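You operate a simulated robot arm through the tools that you are given. There is no shell and no other tool. Be economical: measure what you need, move in short steps, check, and stop when the job is done.

Carry out the task below with a simulated robot arm. There is one attempt and no reset: what you move stays moved.

TASK
Put the green card back and zero the wire gauge.
Fine: card into the grey rack's free slot, knob down to its stop, zero key once, knob back to open.
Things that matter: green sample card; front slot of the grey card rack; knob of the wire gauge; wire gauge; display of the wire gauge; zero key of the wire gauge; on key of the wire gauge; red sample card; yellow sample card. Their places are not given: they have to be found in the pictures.

It is judged by the outcome, as a careful person would: the job done as asked, and still so three seconds after it is handed in. It fails if anything else is knocked over, pushed out of place, dropped, spilled or broken.

THE ROBOT
A 6-joint arm with a two-finger parallel gripper, fixed in place. Base frame: the origin is at the foot of the arm, x ahead of it, y to its left, z up; the work surface is at about z = 906. Lengths are in mm, angles in degrees, forces in N, time in s.
With the tool pointing down near the work surface it reaches from about 240 to 660 mm from the base axis. Its first joint turns from -66.0 to 66.0 degrees. Payload 2.9 kg.
Tool frame: the origin (TCP) lies between the finger pads and is the grasp point; the fingertips stand 30 mm ahead of it; z points along the fingers, y is the line along which they close. The gripper opens to 110 mm. The fingers are 20 mm wide and 10 mm thick; the gripper's body (48 by 112 mm) begins 55 mm behind the TCP.
Orientation is that of the tool frame in the base frame, as a unit quaternion [x, y, z, w]. With the fingers straight down and closing along the base's y, the tool's x points along the base's -x, its y along +y and its z along -z.

THE INTERFACE
- The arm moves only by the tool apply_moves. Its argument "moves" is a list of rows, each a list of 3 entries, a list of its own where there are three numbers: the turn, a rotation vector about the tool's x, y, z in degrees, then the shift along the tool's x, y, z in mm, then the closure in counts, from 0 (fully open) to 255 (shut). In form: [[[ax, ay, az], [dx, dy, dz], fingers], ...]. A call has 1 to 12 rows; each row shifts and turns the commanded pose from where the row before left it, along the tool's axes as they then stand. A row lasts 0.2 s, in which the tool goes at most 50 mm and 8.6 degrees; a call with a longer step from one row to the next is refused whole, and so is a gripper value outside its range. A pose out of reach is approached as far as the arm can. The call stops where the force on the tool passes 40 N (or 10 N more than at its start, if that is more) or the arm is blocked; 0.2 s more then pass. The fingers move at their own pace (about 108 mm/s each) and stop on an object; they squeeze with about 31 N. The grip force told is the motor's: it shows also when the fingers shut on nothing. Time passes only in rows, and 0.2 s behind the last, so rows that do not move let the fingers close. It gives the time, the measured TCP pose, the force on the tool (base axes), the opening and the grip force at its end, in the units of the frame above (readings bear some noise), and new pictures: "pictures" is both (left out), scene, wrist or none.
- Cameras (640 x 400 px; columns grow to the right, rows downward): "scene" is fixed at [64.1, 420.8, 1398.4]; the picture's right is [-0.87, -0.49, 0.00], its down [-0.21, 0.38, -0.90] and it looks along [0.44, -0.79, -0.44] (base axes); focal length 347 px, centre (320, 200). "wrist" rides on the gripper at [-36, 0, -57] in the tool frame; the picture's right is [0.00, -1.00, 0.00], its down [0.97, 0.00, -0.24] and it looks along [0.24, 0.00, 0.97] (tool axes); focal length 218 px, centre (320, 200).
- pixel_to_xyz(camera, pixels): there is no depth. For up to 12 entries [column, row, z] of the newest picture of that camera ("zoom" is the newest enlarged one), the place [x, y] in the base frame at which the ray of that pixel passes the height z, good to about 3 mm. No time passes.
- close_up(camera, box): a new picture of the part [left, top, right, bottom] of that camera's present view, enlarged. No time passes.
- hand_in(): hands the job in; it is judged then, once.

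Work in short steps. Measure before you move; look again where a grasp or a placing could have gone wrong, and mend it. You have 80 turns and 120 pictures in all, the two below and enlarged ones among them. Open the gripper and draw the arm clear of the work before you hand the job in, unless the task says otherwise; then end with one line.

The tools are called as a command line: name --argument value ..., lists and objects as JSON in quotes. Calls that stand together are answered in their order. apply_moves: Moves the arm, as the interface text tells. Its arguments: {"type":"object","properties":{"moves":{"type":"array"},"pictures":{"type":"string","enum":["both","scene","wrist","none"]}},"required":["moves"]} The other tools are called the same way: pixel_to_xyz (camera, pixels) gives the place at which the rays of pixels pass given heights; close_up (camera, box) takes an enlarged picture of a part of a camera's view; hand_in () hands the job in.

At the start:

```text
time: 0.0
position: [396.9, -21.1, 1226.9]
ee_rot: [0.0, 1.0, 0.0, 0.0]
wrist_force: [0.4, -0.4, 0.6]
width: 110.2
grasp_force: 0.0
```

scene: 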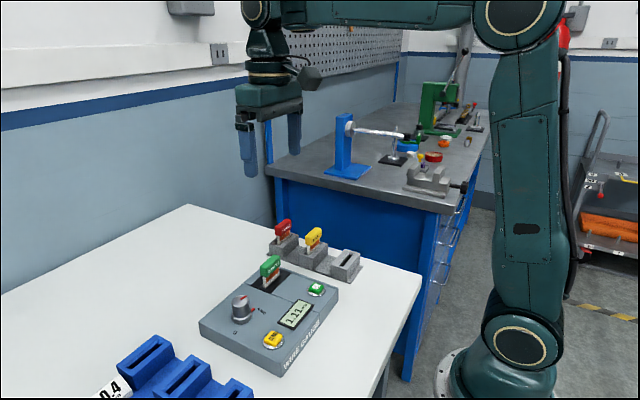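
wrist: 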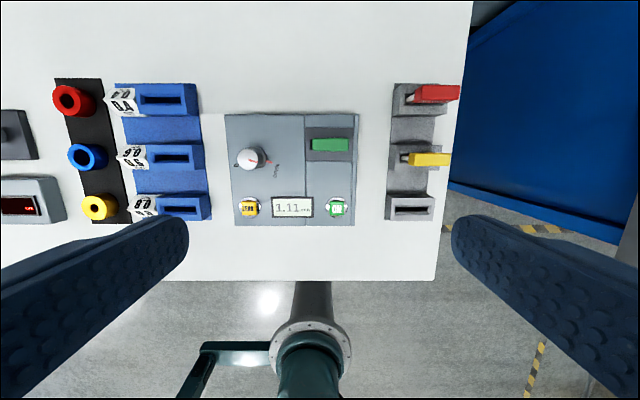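

I'll look closely at the gauge and rack first.

close_up --camera "scene" --box '[190, 210, 370, 380]'

close_up --camera "wrist" --box '[210, 70, 470, 240]'

pixel_to_xyz --camera "wrist" --pixels '[[226, 114, 930], [355, 225, 930], [330, 145, 980], [250, 158, 960], [249, 207, 935], [337, 207, 935], [409, 209, 935], [432, 160, 970], [436, 93, 970]]'

```text
2.35 times, centred on (280, 295) of scene
```

zoom: 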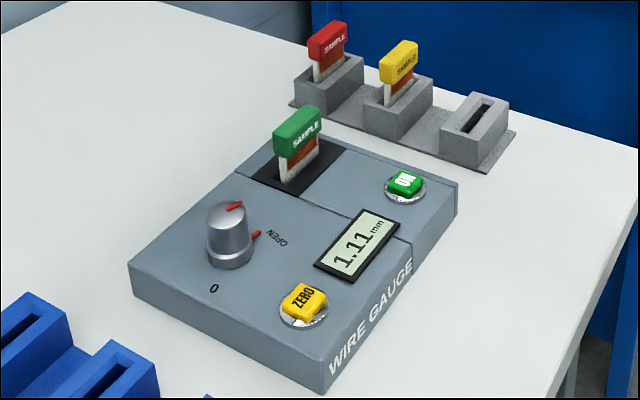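

```text
2.35 times, centred on (340, 155) of wrist
```

zoom: 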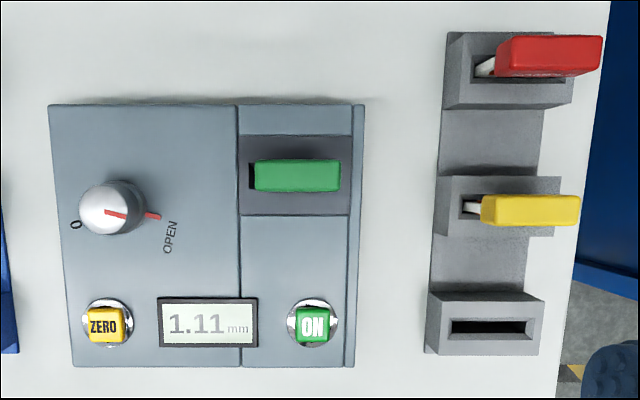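

```text
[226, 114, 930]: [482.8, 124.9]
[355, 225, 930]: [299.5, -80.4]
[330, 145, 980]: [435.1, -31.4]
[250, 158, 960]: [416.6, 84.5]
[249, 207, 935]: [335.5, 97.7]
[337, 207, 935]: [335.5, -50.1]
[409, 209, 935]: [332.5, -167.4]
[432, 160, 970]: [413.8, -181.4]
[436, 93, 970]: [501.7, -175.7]
```

pixel_to_xyz --camera "scene" --pixels '[[273.2, 337.6, 930], [273.2, 337.6, 960], [316.2, 287.8, 930], [316.2, 287.8, 960], [345.5, 263.1, 930], [345.5, 263.1, 960], [270.2, 258.8, 960], [270.2, 258.8, 1000], [240.4, 298.4, 940], [240.4, 298.4, 980], [313.2, 230.3, 960], [313.2, 230.3, 1000]]'

pixel_to_xyz --camera "wrist" --pixels '[[248.5, 208.2, 930], [248.5, 208.2, 960], [336.6, 207.8, 930], [336.6, 207.8, 960], [411.9, 209, 930], [411.9, 209, 960], [330.6, 144.4, 960], [330.6, 144.4, 1000], [248.5, 160.1, 940], [248.5, 160.1, 980], [429.4, 159.3, 960], [429.4, 159.3, 1000]]'

```text
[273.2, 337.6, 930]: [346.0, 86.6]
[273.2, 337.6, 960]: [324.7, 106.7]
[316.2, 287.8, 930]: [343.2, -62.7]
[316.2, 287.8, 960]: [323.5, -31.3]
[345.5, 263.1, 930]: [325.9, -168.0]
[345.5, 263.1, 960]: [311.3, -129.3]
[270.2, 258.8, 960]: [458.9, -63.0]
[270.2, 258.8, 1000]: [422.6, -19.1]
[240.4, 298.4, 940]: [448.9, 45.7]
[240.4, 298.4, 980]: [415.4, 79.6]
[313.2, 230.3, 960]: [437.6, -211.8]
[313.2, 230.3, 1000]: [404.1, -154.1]
```

```text
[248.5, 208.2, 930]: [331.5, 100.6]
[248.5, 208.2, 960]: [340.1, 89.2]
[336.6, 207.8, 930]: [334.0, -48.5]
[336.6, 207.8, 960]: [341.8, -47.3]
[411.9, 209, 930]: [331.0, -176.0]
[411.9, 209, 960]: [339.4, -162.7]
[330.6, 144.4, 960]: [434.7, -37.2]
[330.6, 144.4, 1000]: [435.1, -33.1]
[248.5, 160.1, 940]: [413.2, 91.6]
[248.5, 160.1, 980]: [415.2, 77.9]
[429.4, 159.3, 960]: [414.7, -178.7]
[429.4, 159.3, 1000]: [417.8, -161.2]
```

Key estimates: green handle top ≈(435,-34,986), knob top ≈(415,79,978), ZERO ≈(335,95,943), free slot ≈(329,-179,~925). I turn the tool 90° so the fingers close along base x, across the card.

apply_moves --moves '[[[0, 0, 8.2], [0, 0, 0], 0], [[0, 0, 8.2], [0, 0, 0], 0], [[0, 0, 8.2], [0, 0, 0], 0], [[0, 0, 8.2], [0, 0, 0], 0], [[0, 0, 8.2], [0, 0, 0], 0], [[0, 0, 8.2], [0, 0, 0], 0], [[0, 0, 8.2], [0, 0, 0], 0], [[0, 0, 8.2], [0, 0, 0], 0], [[0, 0, 8.2], [0, 0, 0], 0], [[0, 0, 8.2], [0, 0, 0], 0], [[0, 0, 8.0], [0, 0, 0], 0], [[0, 0, 0], [-13, 38, 20], 0]]' --pictures "none"

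apply_moves --moves '[[[0, 0, 0], [0, 0, 40], 0], [[0, 0, 0], [0, 0, 40], 0], [[0, 0, 0], [0, 0, 40], 0], [[0, 0, 0], [0, 0, 0], 0]]'

```text
time: 2.6
position: [435.9, -32.2, 1208.1]
ee_rot: [0.708, 0.706, 0.0, 0.0]
wrist_force: [0.7, -0.1, -0.4]
width: 109.7
grasp_force: 0.0
```

```text
time: 3.6
position: [433.8, -31.9, 1086.0]
ee_rot: [0.707, 0.707, 0.0, 0.0]
wrist_force: [0.0, 0.2, 0.1]
width: 109.9
grasp_force: 0.0
```

scene: 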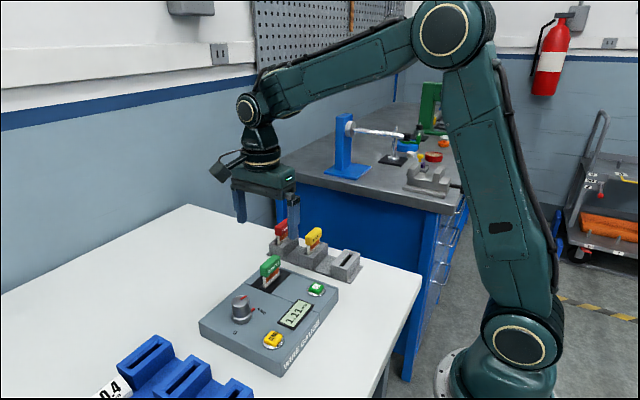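
wrist: 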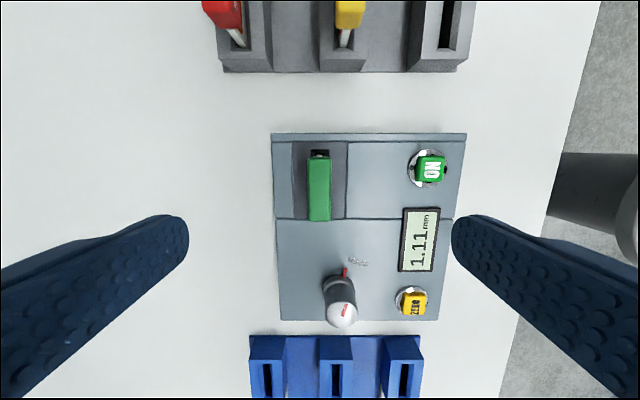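

close_up --camera "wrist" --box '[250, 120, 480, 260]'

pixel_to_xyz --camera "wrist" --pixels '[[308, 158, 986], [331, 158, 986], [308, 221, 986], [331, 221, 986], [350, 262, 938], [341, 314, 978], [411, 301, 943], [427, 168, 943], [445, 24, 940], [344, 42, 940]]'

close_up --camera "scene" --box '[220, 225, 340, 305]'

```text
2.78 times, centred on (365, 190) of wrist
```

zoom: 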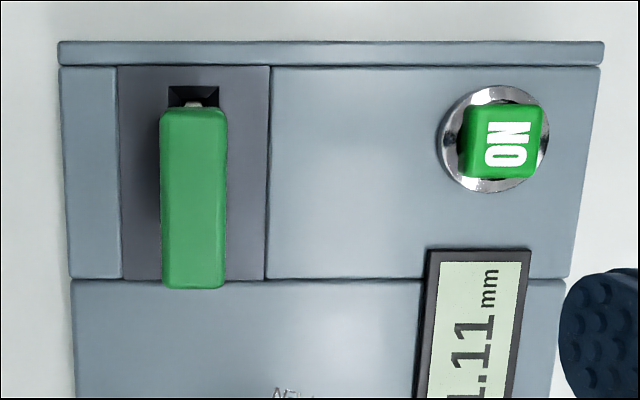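

```text
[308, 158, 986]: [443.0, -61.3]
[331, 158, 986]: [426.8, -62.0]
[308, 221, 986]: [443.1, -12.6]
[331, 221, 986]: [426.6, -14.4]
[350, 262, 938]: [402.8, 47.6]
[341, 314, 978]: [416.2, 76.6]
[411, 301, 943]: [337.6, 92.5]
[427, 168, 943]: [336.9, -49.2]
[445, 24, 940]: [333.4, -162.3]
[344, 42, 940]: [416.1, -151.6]
```

```text
5.00 times, centred on (280, 265) of scene
```

zoom: 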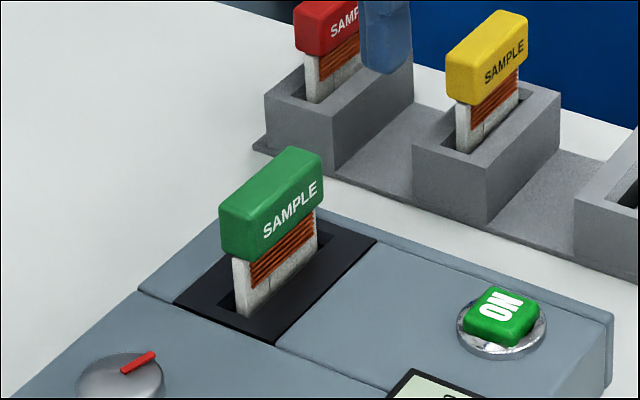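

Handle is about 16×48 mm centred at (435,-38), aligned with y. I descend partway with fingers partly closed, then check.

apply_moves --moves '[[[0, 0, 0], [-4, 0, 30], 110], [[0, 0, 0], [0, 0, 30], 110], [[0, 0, 0], [0, 0, 0], 110]]'

```text
time: 4.4
position: [434.2, -37.2, 1026.7]
ee_rot: [0.707, 0.707, 0.0, 0.0]
wrist_force: [-0.1, -0.2, 0.7]
width: 62.4
grasp_force: 0.2
```

scene: 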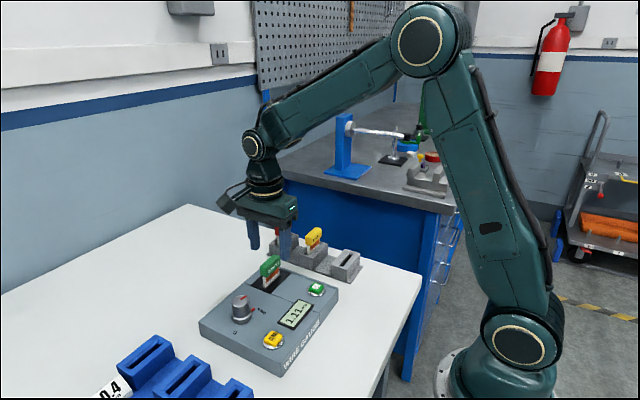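
wrist: 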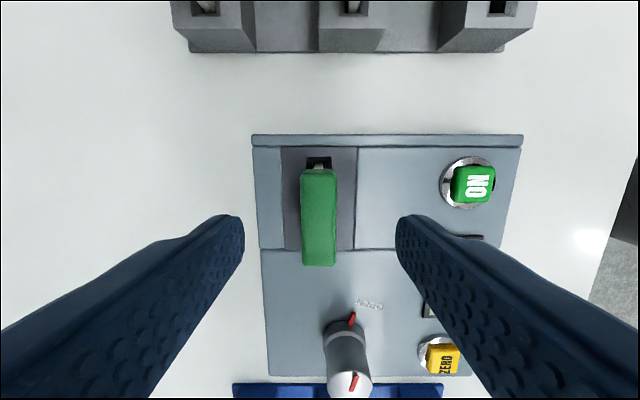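

pixel_to_xyz --camera "wrist" --pixels '[[301, 171, 984], [337, 171, 984], [301, 266, 984], [336, 266, 984], [263, 250, 936], [319, 160, 938]]'

apply_moves --moves '[[[0, 0, 0], [0, 0, 23], 110], [[0, 0, 0], [0, 0, 23], 110], [[0, 0, 0], [0, 0, 0], 110]]' --pictures "scene"

close_up --camera "scene" --box '[220, 205, 340, 305]'

```text
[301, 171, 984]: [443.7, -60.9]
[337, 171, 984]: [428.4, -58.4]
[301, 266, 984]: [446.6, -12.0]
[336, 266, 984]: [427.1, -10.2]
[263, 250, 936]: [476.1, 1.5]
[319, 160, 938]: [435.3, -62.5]
```

```text
time: 5.2
position: [436.5, -37.2, 980.4]
ee_rot: [0.707, 0.707, 0.0, 0.001]
wrist_force: [-1.1, 0.2, 0.0]
width: 62.6
grasp_force: 0.1
```

scene: 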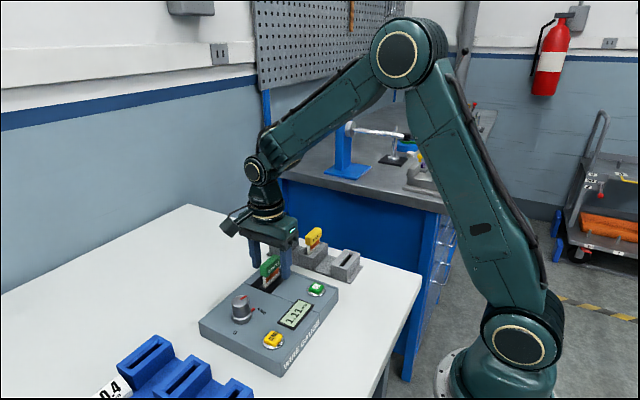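

```text
4.00 times, centred on (280, 255) of scene
```

zoom: 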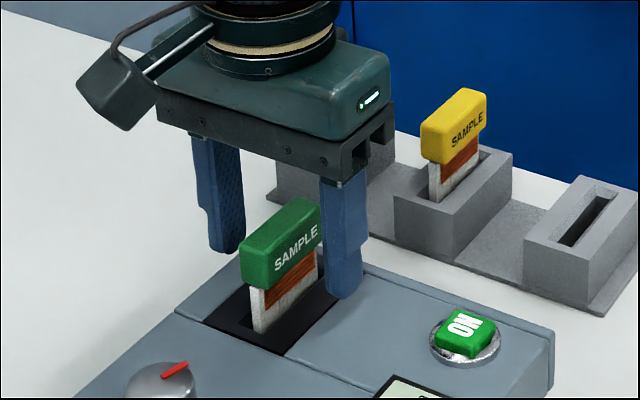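

Fingers straddle the handle with clearance above the gauge. Close, then lift slowly.

apply_moves --moves '[[[0, 0, 0], [0, 0, 0], 255], [[0, 0, 0], [0, 0, 0], 255], [[0, 0, 0], [0, 0, 0], 255], [[0, 0, 0], [0, 0, -10], 255], [[0, 0, 0], [0, 0, 0], 255]]'

close_up --camera "scene" --box '[220, 205, 340, 305]'

```text
time: 6.4
position: [435.9, -38.1, 992.0]
ee_rot: [0.707, 0.707, -0.001, 0.0]
wrist_force: [0.3, -0.6, 0.0]
width: 17.1
grasp_force: 31.1
```

scene: 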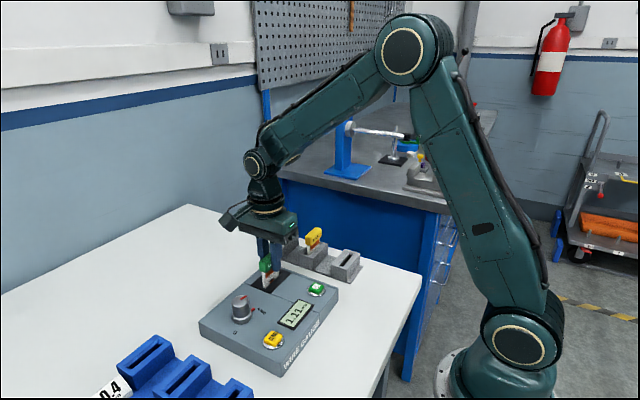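
wrist: 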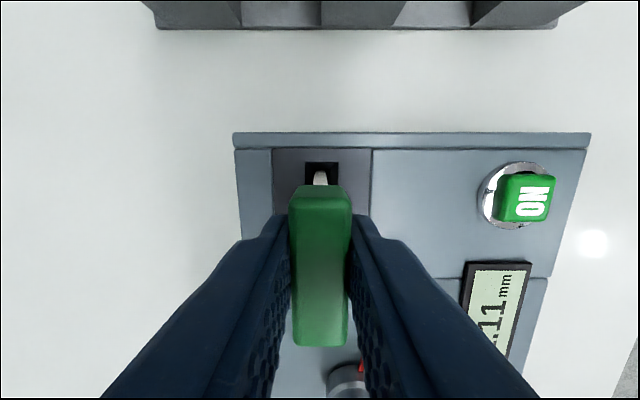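

```text
4.00 times, centred on (280, 255) of scene
```

zoom: 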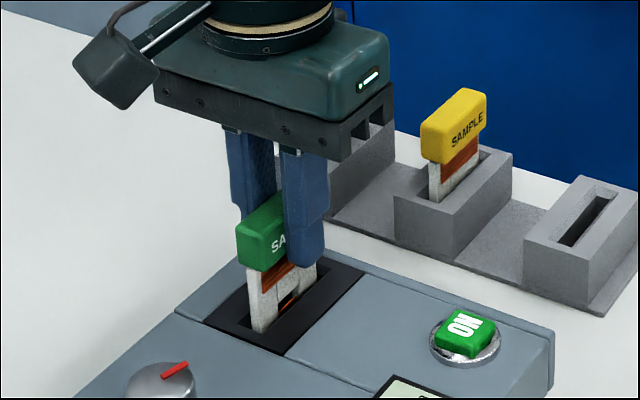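

Gripped and rising. Lift clear and inspect the card length.

apply_moves --moves '[[[0, 0, 0], [0, 0, -20], 255], [[0, 0, 0], [0, 0, -30], 255], [[0, 0, 0], [0, 0, -30], 255], [[0, 0, 0], [0, 0, -30], 255], [[0, 0, 0], [0, 0, 0], 255]]'

close_up --camera "scene" --box '[220, 165, 370, 295]'

```text
time: 7.6
position: [437.0, -35.2, 1105.4]
ee_rot: [0.707, 0.707, 0.0, 0.0]
wrist_force: [-0.4, 0.2, -0.5]
width: 17.4
grasp_force: 31.4
```

scene: 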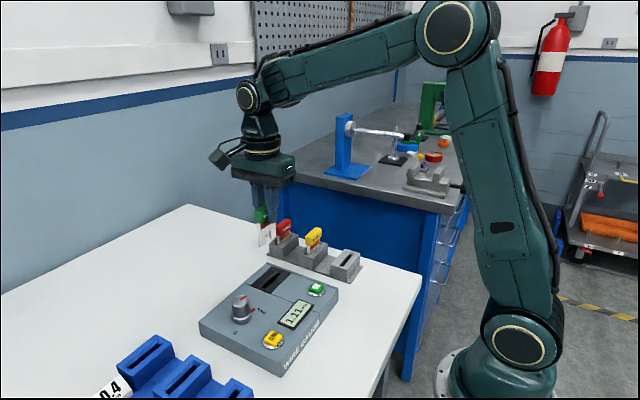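
wrist: 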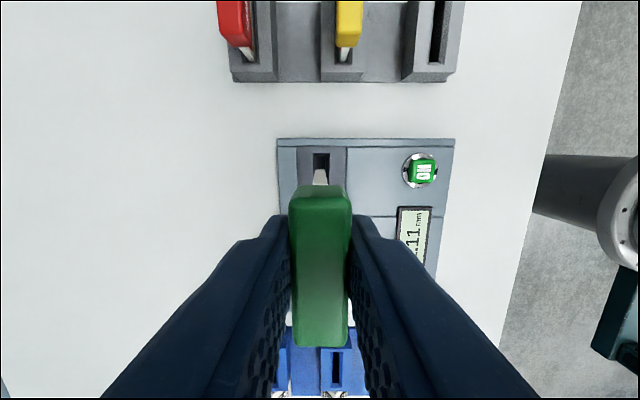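

```text
3.08 times, centred on (295, 230) of scene
```

zoom: 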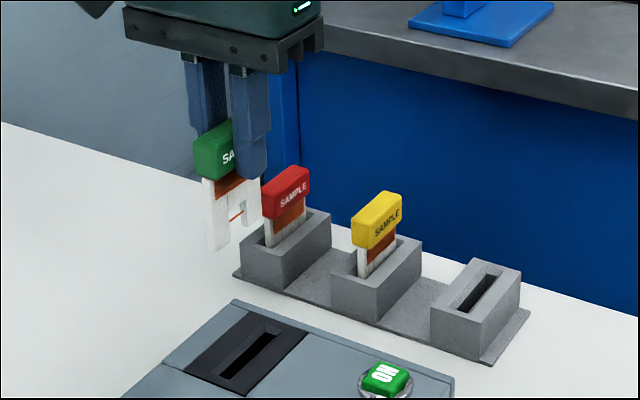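

Card is out. Move to about (334,-100) staying high to measure the free slot.

apply_moves --moves '[[[0, 0, 0], [-20, -35, 0], 255], [[0, 0, 0], [-20, -35, 0], 255], [[0, 0, 0], [-22, -31, 0], 255], [[0, 0, 0], [0, 0, 0], 255]]'

close_up --camera "wrist" --box '[180, 40, 400, 180]'

close_up --camera "scene" --box '[240, 180, 400, 300]'

```text
time: 8.6
position: [334.7, -99.0, 1102.0]
ee_rot: [0.707, 0.707, 0.0, 0.0]
wrist_force: [0.1, -0.5, -0.5]
width: 17.2
grasp_force: 30.6
```

scene: 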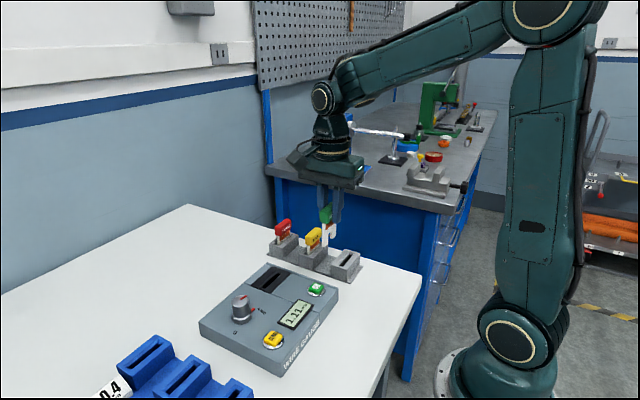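
wrist: 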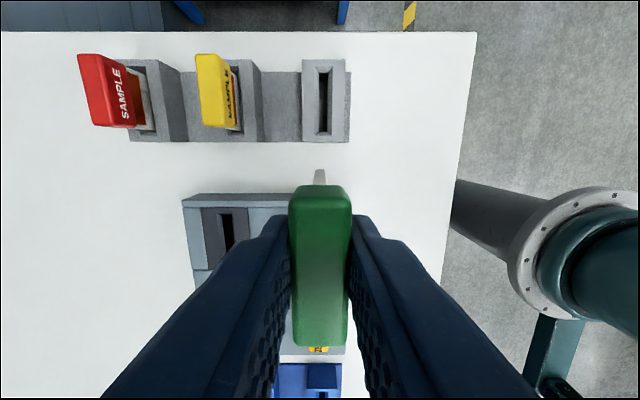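

```text
2.86 times, centred on (290, 110) of wrist
```

zoom: 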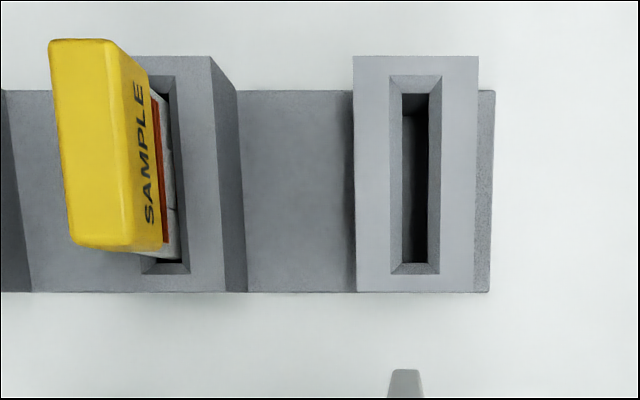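

```text
3.33 times, centred on (320, 240) of scene
```

zoom: 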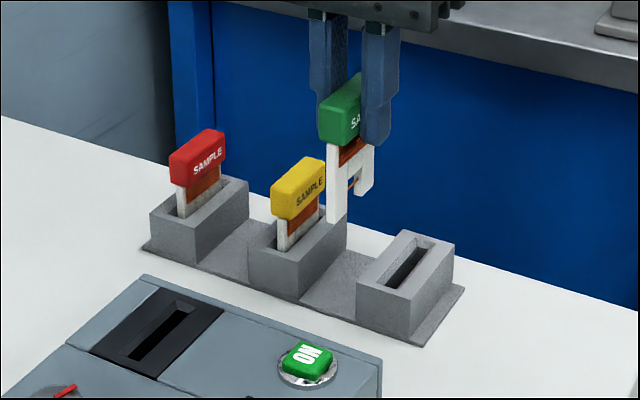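

pixel_to_xyz --camera "wrist" --pixels '[[323.2, 100.9, 930], [323.2, 100.9, 950], [323.4, 73.3, 940], [323.4, 131.7, 940], [319, 73.3, 940], [327.8, 73.3, 940], [319.5, 170, 1020], [331.5, 59.5, 945], [313, 59.5, 945], [367, 200, 906]]'

pixel_to_xyz --camera "scene" --pixels '[[345.5, 259.5, 930], [345.5, 259.5, 950], [322.6, 246.6, 1020], [322.6, 246.6, 1010]]'

```text
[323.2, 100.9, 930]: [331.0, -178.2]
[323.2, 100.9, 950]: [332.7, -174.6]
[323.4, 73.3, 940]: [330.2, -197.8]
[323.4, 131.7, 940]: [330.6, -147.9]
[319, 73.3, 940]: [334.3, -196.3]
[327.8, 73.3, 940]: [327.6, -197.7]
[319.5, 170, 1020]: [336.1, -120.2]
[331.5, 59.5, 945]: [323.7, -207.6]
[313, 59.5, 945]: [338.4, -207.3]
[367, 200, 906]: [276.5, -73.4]
```

```text
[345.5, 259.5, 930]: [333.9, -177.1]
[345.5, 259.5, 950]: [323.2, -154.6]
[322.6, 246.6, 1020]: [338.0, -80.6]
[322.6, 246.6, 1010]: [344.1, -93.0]
```

Free slot centre ≈(331,-178), rack top ≈931, slot ≈7×52 mm; the card body is ≈40 mm wide and centred in the grip. Move over the slot and down to z≈1030 to check alignment.

apply_moves --moves '[[[0, 0, 0], [-40, -3.2, 0], 255], [[0, 0, 0], [-37.6, 0, 0], 255], [[0, 0, 0], [0, 0, 36], 255], [[0, 0, 0], [0, 0, 36], 255], [[0, 0, 0], [0, 0, 0], 255]]'

close_up --camera "scene" --box '[290, 200, 390, 280]'

close_up --camera "wrist" --box '[220, 100, 420, 240]'

```text
time: 9.8
position: [333.9, -176.9, 1030.7]
ee_rot: [0.707, 0.707, 0.0, 0.0]
wrist_force: [0.1, -0.2, -1.7]
width: 17.1
grasp_force: 31.6
```

scene: 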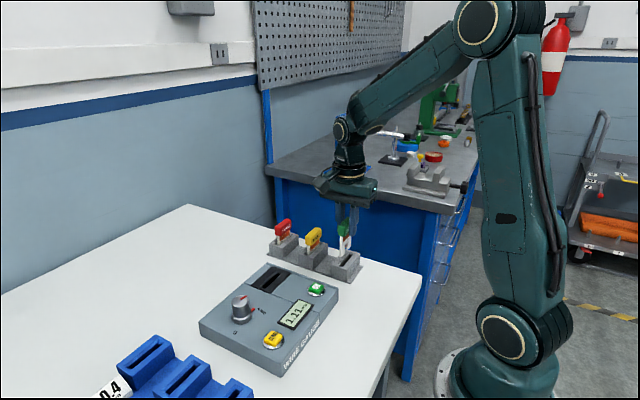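
wrist: 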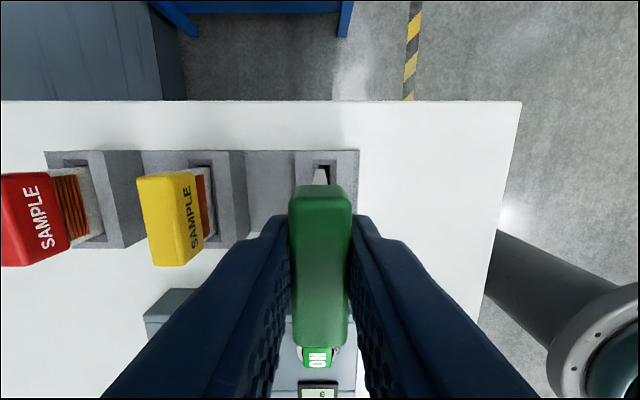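

```text
5.00 times, centred on (340, 240) of scene
```

zoom: 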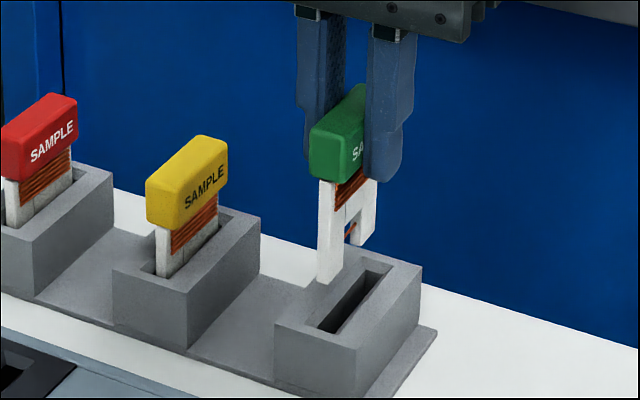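

```text
2.86 times, centred on (320, 170) of wrist
```

zoom: 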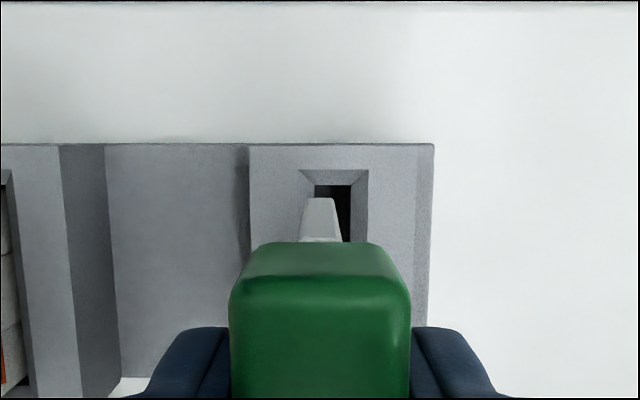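

Card bottom (zoom col 320) is ≈13 zoom px left of the slot centre (333), ≈3.4 mm in x. Correct and lower a little.

apply_moves --moves '[[[0, 0, 0], [0, -3.4, 0], 255], [[0, 0, 0], [0, 0, 6], 255], [[0, 0, 0], [0, 0, 0], 255], [[0, 0, 0], [0, 0, 0], 255]]' --pictures "none"

close_up --camera "scene" --box '[300, 210, 380, 280]'

close_up --camera "wrist" --box '[260, 120, 380, 200]'

```text
time: 10.8
position: [329.4, -178.0, 1022.8]
ee_rot: [0.707, 0.707, 0.0, 0.0]
wrist_force: [0.7, 0.6, 0.5]
width: 17.1
grasp_force: 31.1
```

```text
5.71 times, centred on (340, 245) of scene
```

zoom: 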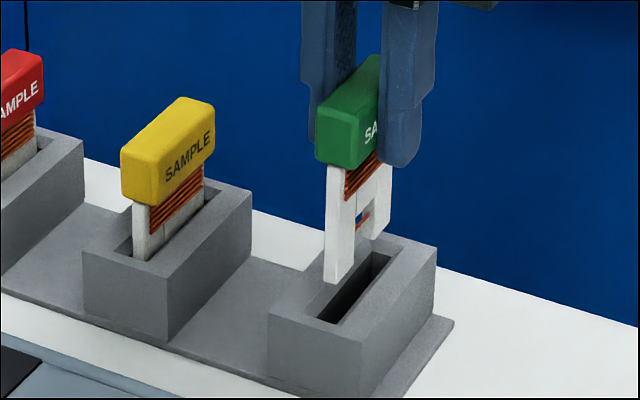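

```text
5.00 times, centred on (320, 160) of wrist
```

zoom: 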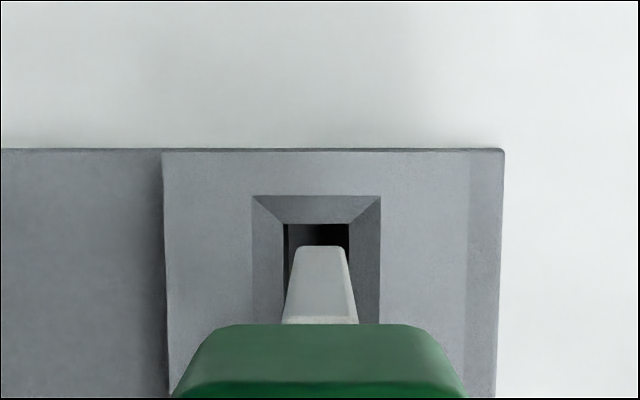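

Aligned within 0.5 mm. Descend gently.

apply_moves --moves '[[[0, 0, 0], [0, 0.4, 3], 255], [[0, 0, 0], [0, 0, 4], 255], [[0, 0, 0], [0, 0, 4], 255], [[0, 0, 0], [0, 0, 4], 255], [[0, 0, 0], [0, 0, 0], 255]]' --pictures "none"

close_up --camera "wrist" --box '[260, 120, 380, 200]'

```text
time: 12.0
position: [329.2, -178.1, 1009.2]
ee_rot: [0.707, 0.707, 0.0, 0.0]
wrist_force: [0.9, -0.2, -0.6]
width: 17.0
grasp_force: 30.7
```

```text
5.00 times, centred on (320, 160) of wrist
```

zoom: 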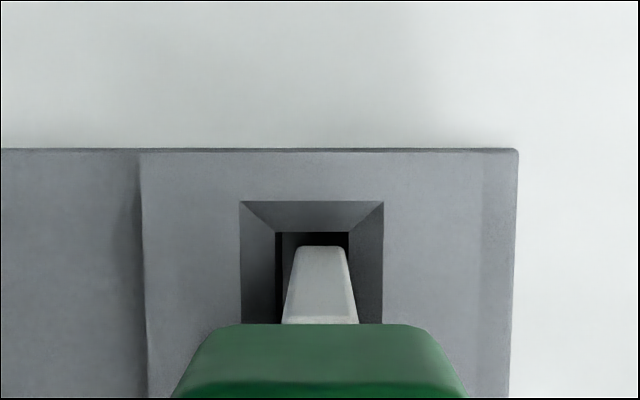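

Slot centre now reads 312 vs card 320 in the zoom (≈1 mm). Nudge +x 1 mm and continue.

apply_moves --moves '[[[0, 0, 0], [0, 1.0, 0], 255], [[0, 0, 0], [0, 0, 3], 255], [[0, 0, 0], [0, 0, 3], 255], [[0, 0, 0], [0, 0, 0], 255]]' --pictures "none"

close_up --camera "wrist" --box '[260, 120, 380, 200]'

close_up --camera "scene" --box '[300, 210, 380, 280]'

```text
time: 13.0
position: [329.3, -177.1, 1004.9]
ee_rot: [0.708, 0.707, 0.0, 0.0]
wrist_force: [0.3, 0.9, -0.2]
width: 17.3
grasp_force: 30.6
```

```text
5.00 times, centred on (320, 160) of wrist
```

zoom: 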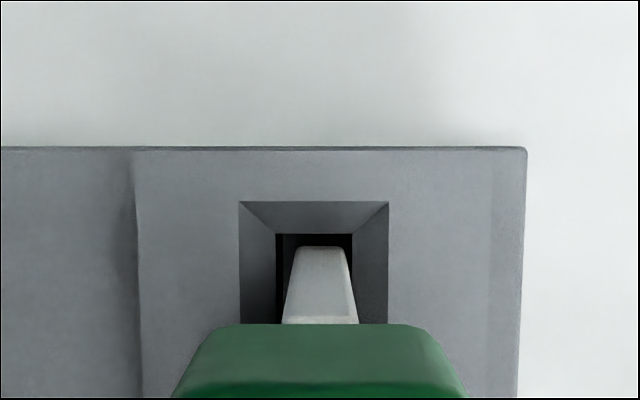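

```text
5.71 times, centred on (340, 245) of scene
```

zoom: 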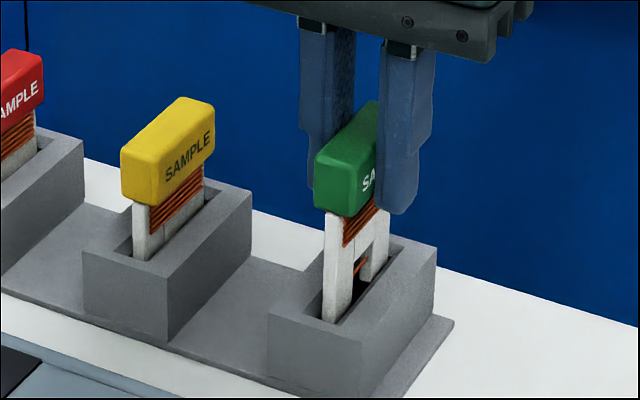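

apply_moves --moves '[[[0, 0, 0], [0, 0.8, 0], 255], [[0, 0, 0], [0, 0, 3], 255], [[0, 0, 0], [0, 0, 3], 255], [[0, 0, 0], [0, 0, 3], 255], [[0, 0, 0], [0, 0, 0], 255]]' --pictures "none"

close_up --camera "wrist" --box '[260, 120, 380, 200]'

```text
time: 14.2
position: [330.2, -178.0, 993.8]
ee_rot: [0.707, 0.707, 0.0, 0.001]
wrist_force: [-0.7, -1.3, 0.3]
width: 17.1
grasp_force: 30.9
```

```text
5.00 times, centred on (320, 160) of wrist
```

zoom: 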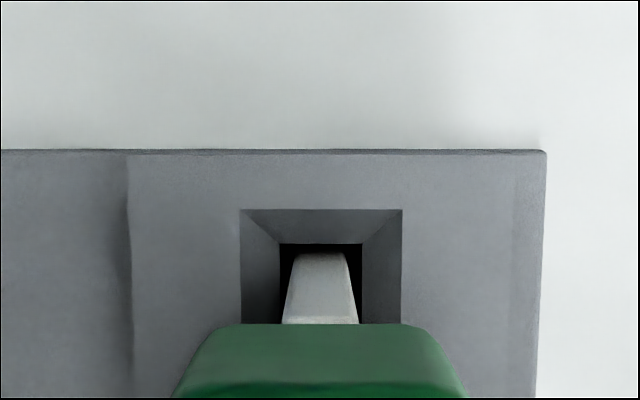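

No force and centred in the slot (281–361 vs card 320). Continue down in small steps.

apply_moves --moves '[[[0, 0, 0], [0, 0, 3], 255], [[0, 0, 0], [0, 0, 3], 255], [[0, 0, 0], [0, 0, 3], 255], [[0, 0, 0], [0, 0, 2], 255], [[0, 0, 0], [0, 0, 0], 255]]' --pictures "none"

close_up --camera "scene" --box '[300, 210, 380, 280]'

```text
time: 15.4
position: [330.8, -177.5, 983.3]
ee_rot: [0.707, 0.707, 0.0, 0.0]
wrist_force: [0.4, -0.7, -1.0]
width: 17.1
grasp_force: 31.2
```

```text
5.71 times, centred on (340, 245) of scene
```

zoom: 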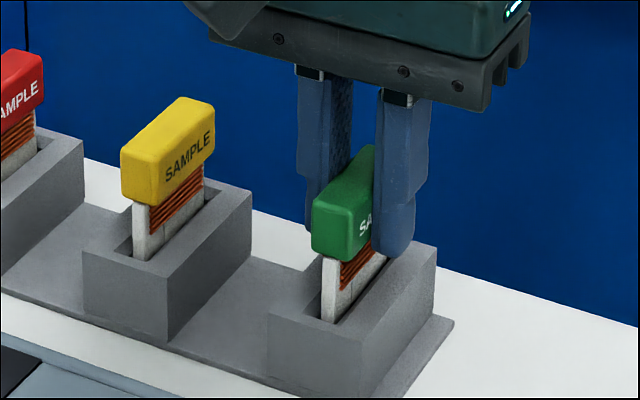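

apply_moves --moves '[[[0, 0, 0], [0, 0, 1], 255], [[0, 0, 0], [0, 0, 1], 255], [[0, 0, 0], [0, 0, 1], 255], [[0, 0, 0], [0, 0, 0], 255]]' --pictures "none"

close_up --camera "scene" --box '[300, 210, 380, 280]'

```text
time: 16.4
position: [330.2, -177.7, 980.0]
ee_rot: [0.707, 0.707, 0.001, 0.001]
wrist_force: [-2.2, 0.4, 9.1]
width: 17.2
grasp_force: 30.9
```

```text
5.71 times, centred on (340, 245) of scene
```

zoom: 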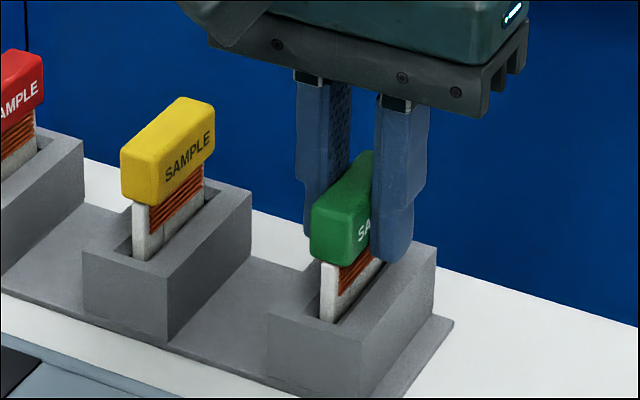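

9 N upward: the card is seated. Release partway and rise.

apply_moves --moves '[[[0, 0, 0], [0, 0, -0.8], 255], [[0, 0, 0], [0, 0, 0], 200], [[0, 0, 0], [0, 0, 0], 150], [[0, 0, 0], [0, 0, 0], 150], [[0, 0, 0], [0, 0, -25], 150], [[0, 0, 0], [0, 0, -40], 150], [[0, 0, 0], [0, 0, -40], 150], [[0, 0, 0], [0, 0, 0], 150]]'

close_up --camera "scene" --box '[260, 200, 380, 290]'

```text
time: 18.2
position: [330.2, -178.3, 1087.2]
ee_rot: [0.707, 0.707, 0.0, 0.0]
wrist_force: [0.3, -0.4, 0.0]
width: 45.5
grasp_force: 0.1
```

scene: 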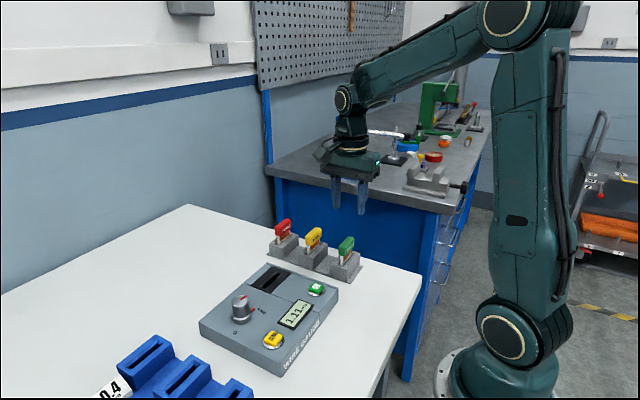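
wrist: 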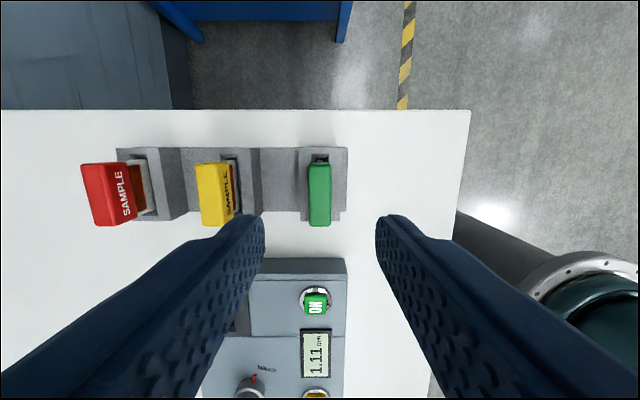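

```text
4.44 times, centred on (320, 245) of scene
```

zoom: 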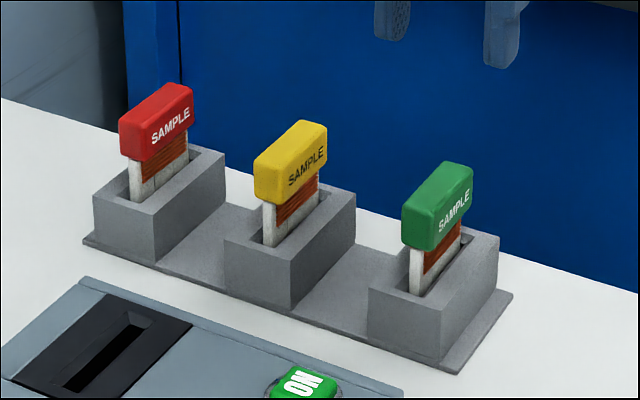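

All three cards sit alike. Now move above the knob at (415,79).

apply_moves --moves '[[[0, 0, 0], [43, 14, 0], 100], [[0, 0, 0], [43, 14, 0], 100], [[0, 0, 0], [43, 14, 0], 100], [[0, 0, 0], [43, 14, 0], 100], [[0, 0, 0], [43, 14, 0], 100], [[0, 0, 0], [42, 15, 0], 100], [[0, 0, 0], [0, 0, 0], 100], [[0, 0, 0], [0, 0, 0], 100]]'

close_up --camera "wrist" --box '[230, 120, 430, 245]'

close_up --camera "scene" --box '[190, 270, 330, 370]'

```text
time: 20.0
position: [415.1, 80.5, 1085.5]
ee_rot: [0.707, 0.707, 0.0, 0.0]
wrist_force: [0.0, -0.4, 0.9]
width: 67.0
grasp_force: 0.1
```

scene: 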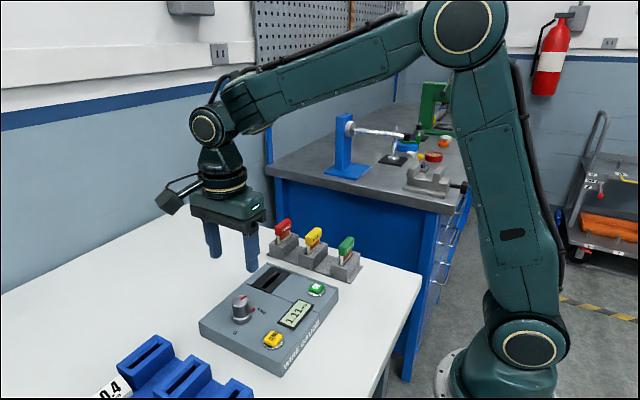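
wrist: 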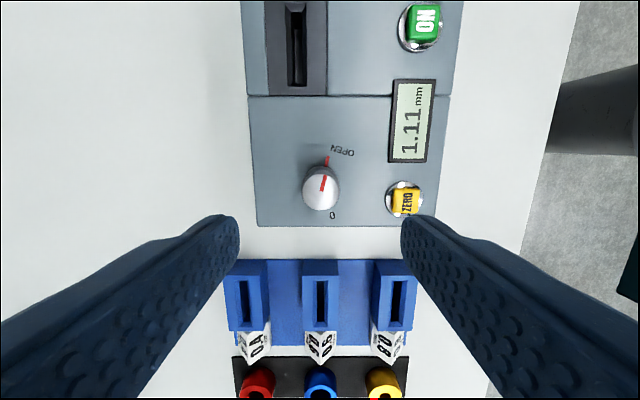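

```text
3.20 times, centred on (330, 182) of wrist
```

zoom: 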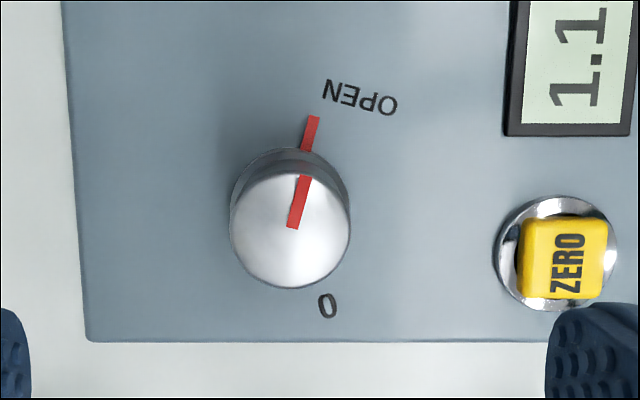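

```text
4.00 times, centred on (260, 320) of scene
```

zoom: 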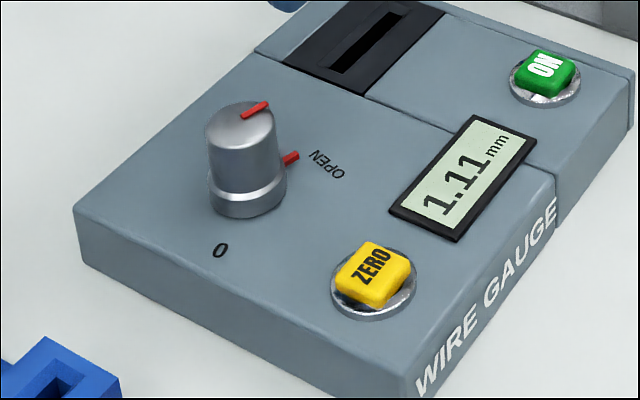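

pixel_to_xyz --camera "wrist" --pixels '[[320.9, 190.8, 978], [302.5, 190.8, 978], [339.5, 190.8, 978], [320.9, 209.6, 978], [320.9, 172.5, 978], [323, 156, 940], [405, 201, 943]]'

apply_moves --moves '[[[0, 0, -8.5], [0, 0, 0], 100], [[0, 0, -8.5], [0, 0, 0], 100], [[0, 0, -8.5], [0, 0, 0], 100], [[0, 0, -8.5], [0, 0, 0], 100], [[0, 0, -8.5], [0, 0, 0], 100], [[0, 0, -8.5], [0, 0, 0], 100], [[0, 0, -8.5], [0, 0, 0], 100], [[0, 0, -8.5], [0, 0, 0], 100], [[0, 0, -8.5], [0, 0, 0], 100], [[0, 0, -8.5], [0, 0, 0], 100], [[0, 0, -8.5], [0, 0, 0], 100], [[0, 0, 0], [0, 0, 0], 100]]' --pictures "none"

apply_moves --moves '[[[0, 0, -8.5], [0, 0, 0], 100], [[0, 0, -8.5], [0, 0, 0], 100], [[0, 0, -8.5], [0, 0, 0], 100], [[0, 0, -8.5], [0, 0, 0], 100], [[0, 0, -8.5], [0, 0, 0], 100], [[0, 0, -8.5], [0, 0, 0], 100], [[0, 0, -8.5], [0, 0, 0], 100], [[0, 0, -8.5], [0, 0, 0], 100], [[0, 0, -8.5], [0, 0, 0], 100], [[0, 0, -8.5], [0, 0, 0], 100], [[0, 0, 0], [0, 0, 0], 100], [[0, 0, 0], [0, 0, 0], 100]]'

close_up --camera "wrist" --box '[220, 150, 420, 275]'

```text
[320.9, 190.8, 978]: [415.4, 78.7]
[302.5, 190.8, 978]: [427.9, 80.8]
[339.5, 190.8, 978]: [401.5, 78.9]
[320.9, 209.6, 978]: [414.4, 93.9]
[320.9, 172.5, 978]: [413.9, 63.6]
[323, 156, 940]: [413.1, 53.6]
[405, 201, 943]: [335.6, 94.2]
```

```text
time: 22.6
position: [416.1, 80.3, 1087.0]
ee_rot: [-0.031, 1.0, 0.0, 0.0]
wrist_force: [-0.3, 0.3, -0.1]
width: 66.7
grasp_force: 0.1
```

```text
time: 25.2
position: [414.7, 79.3, 1085.7]
ee_rot: [-0.698, 0.716, 0.0, 0.0]
wrist_force: [-0.1, -0.2, 0.6]
width: 67.0
grasp_force: 0.0
```

scene: 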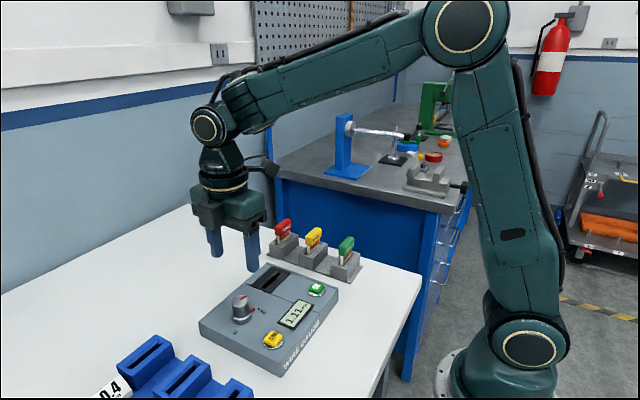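
wrist: 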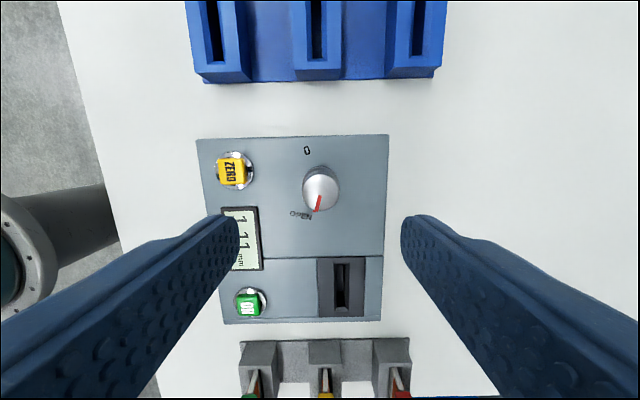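

```text
3.20 times, centred on (320, 212) of wrist
```

zoom: 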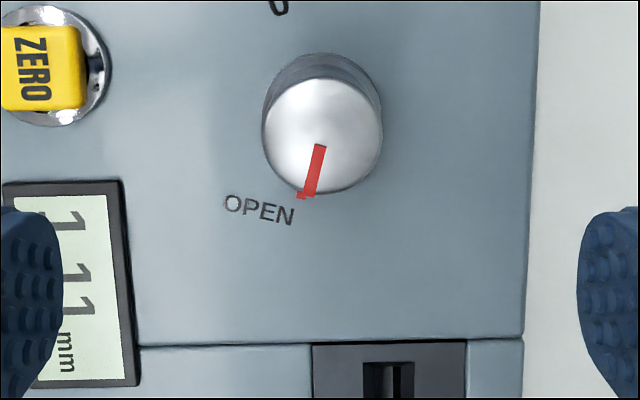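

Knob centred at col 320.6 in both orientations, so the TCP is over its axis. Descend so that tips end at ≈954, above the pointer bar.

apply_moves --moves '[[[0, 0, 0], [0, 0, 40], 110], [[0, 0, 0], [0, 0, 30], 120], [[0, 0, 0], [0, 0, 20], 130], [[0, 0, 0], [0, 0, 10], 140], [[0, 0, 0], [0, 0, 0], 140], [[0, 0, 0], [0, 0, 0], 140]]'

close_up --camera "scene" --box '[180, 250, 320, 350]'

```text
time: 26.6
position: [413.8, 79.7, 984.4]
ee_rot: [-0.697, 0.717, 0.0, 0.0]
wrist_force: [-0.1, -0.6, -0.5]
width: 49.7
grasp_force: 0.1
```

scene: 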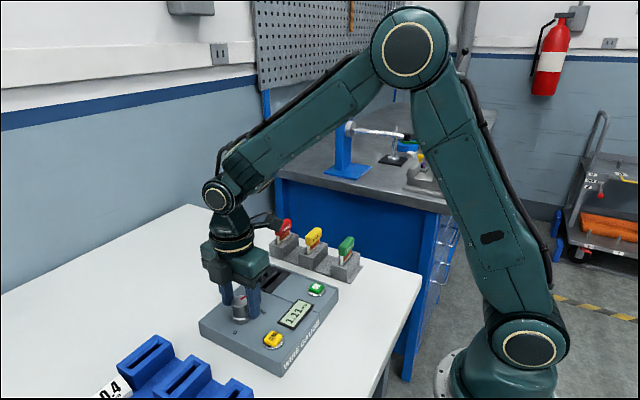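
wrist: 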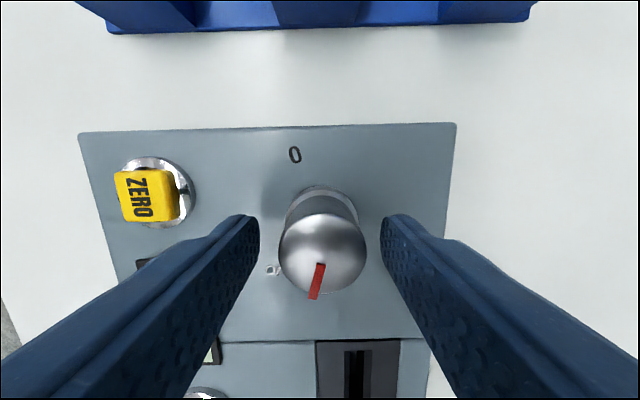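

```text
4.00 times, centred on (250, 300) of scene
```

zoom: 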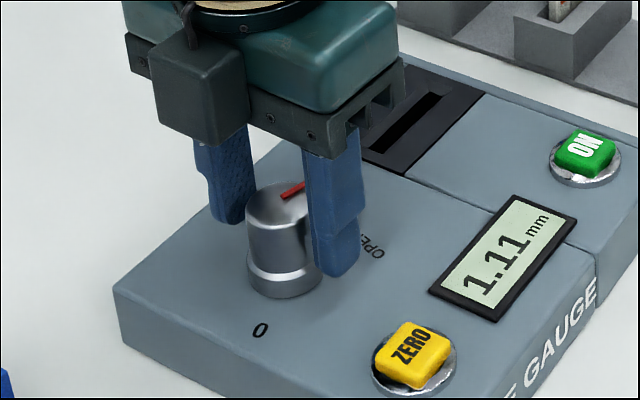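

Centred. Close on the knob.

apply_moves --moves '[[[0, 0, 0], [0, 0, 0], 255], [[0, 0, 0], [0, 0, 0], 255], [[0, 0, 0], [0, 0, 0], 255]]' --pictures "scene"

close_up --camera "scene" --box '[180, 250, 320, 350]'

```text
time: 27.4
position: [414.4, 78.1, 984.6]
ee_rot: [-0.698, 0.717, -0.001, 0.001]
wrist_force: [7.9, 0.9, -4.6]
width: 32.5
grasp_force: 45.3
```

scene: 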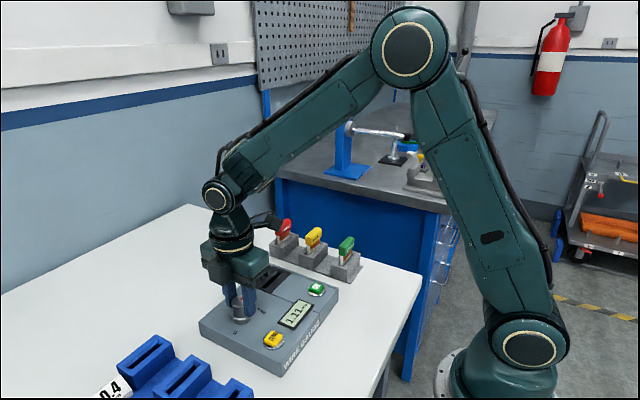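

```text
4.00 times, centred on (250, 300) of scene
```

zoom: 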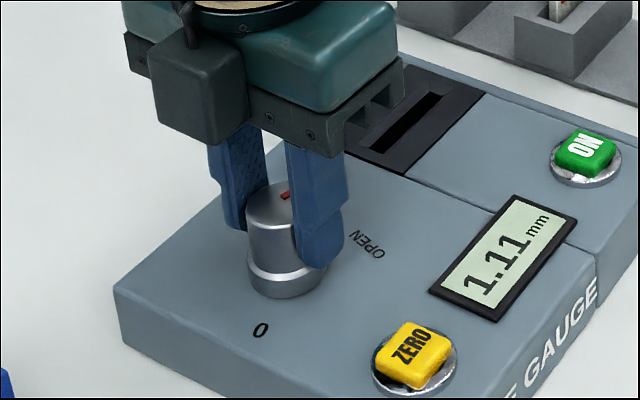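

Force +7.9 N in x shows a slight off-centre; ease 0.6 mm toward +x, then a small trial turn clockwise.

apply_moves --moves '[[[0, 0, 0], [0, -0.6, 0], 255], [[0, 0, 0], [0, 0, 0], 255]]' --pictures "none"

apply_moves --moves '[[[0, 0, 5], [0, 0, 0], 255], [[0, 0, 5], [0, 0, 0], 255], [[0, 0, 5], [0, 0, 0], 255], [[0, 0, 0], [0, 0, 0], 255]]'

close_up --camera "scene" --box '[180, 250, 320, 350]'

```text
time: 28.0
position: [414.8, 79.4, 984.9]
ee_rot: [-0.698, 0.717, 0.001, 0.0]
wrist_force: [2.5, 2.7, -2.7]
width: 31.7
grasp_force: 45.5
```

```text
time: 29.0
position: [414.9, 79.1, 985.5]
ee_rot: [-0.599, 0.801, 0.001, -0.001]
wrist_force: [4.8, 3.5, -29.1]
width: 31.9
grasp_force: 44.5
```

scene: 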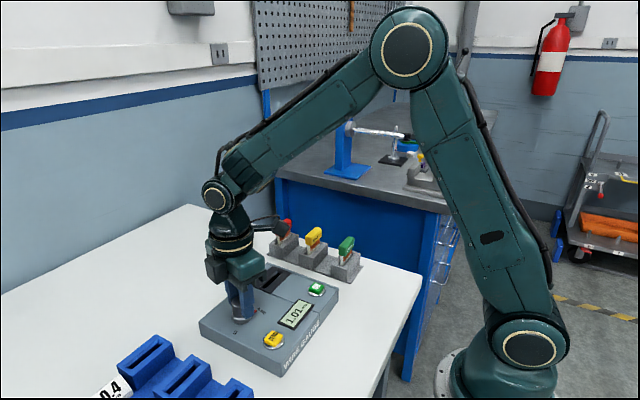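
wrist: 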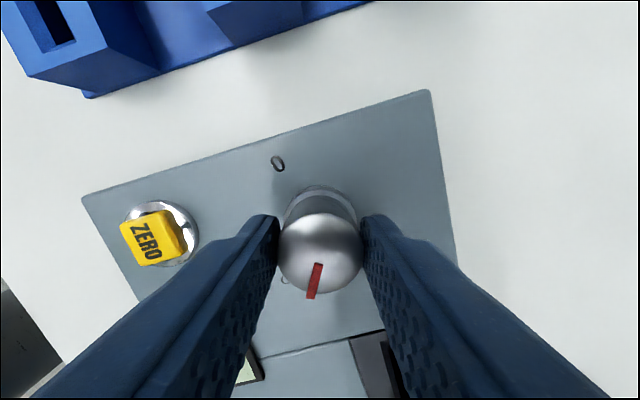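

```text
4.00 times, centred on (250, 300) of scene
```

zoom: 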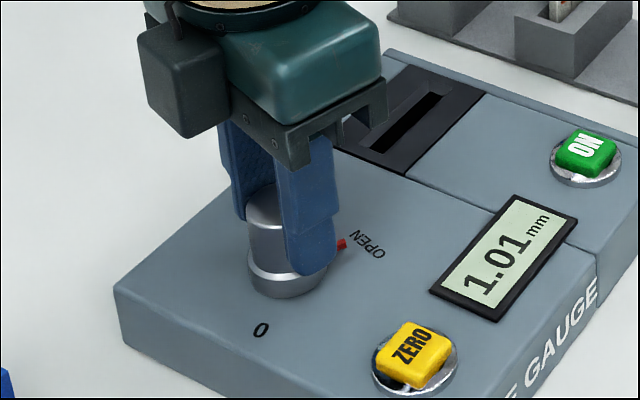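

Display fell to 1.01: clockwise is right. The pull of −29 N means the knob sinks as it turns; ease the tool down to relieve it.

apply_moves --moves '[[[0, 0, 0], [0, 0, 0.5], 255], [[0, 0, 0], [0, 0, 0], 255]]' --pictures "none"

```text
time: 29.6
position: [415.9, 79.9, 984.3]
ee_rot: [-0.598, 0.801, 0.001, -0.002]
wrist_force: [0.8, 2.5, -31.4]
width: 32.0
grasp_force: 44.5
```

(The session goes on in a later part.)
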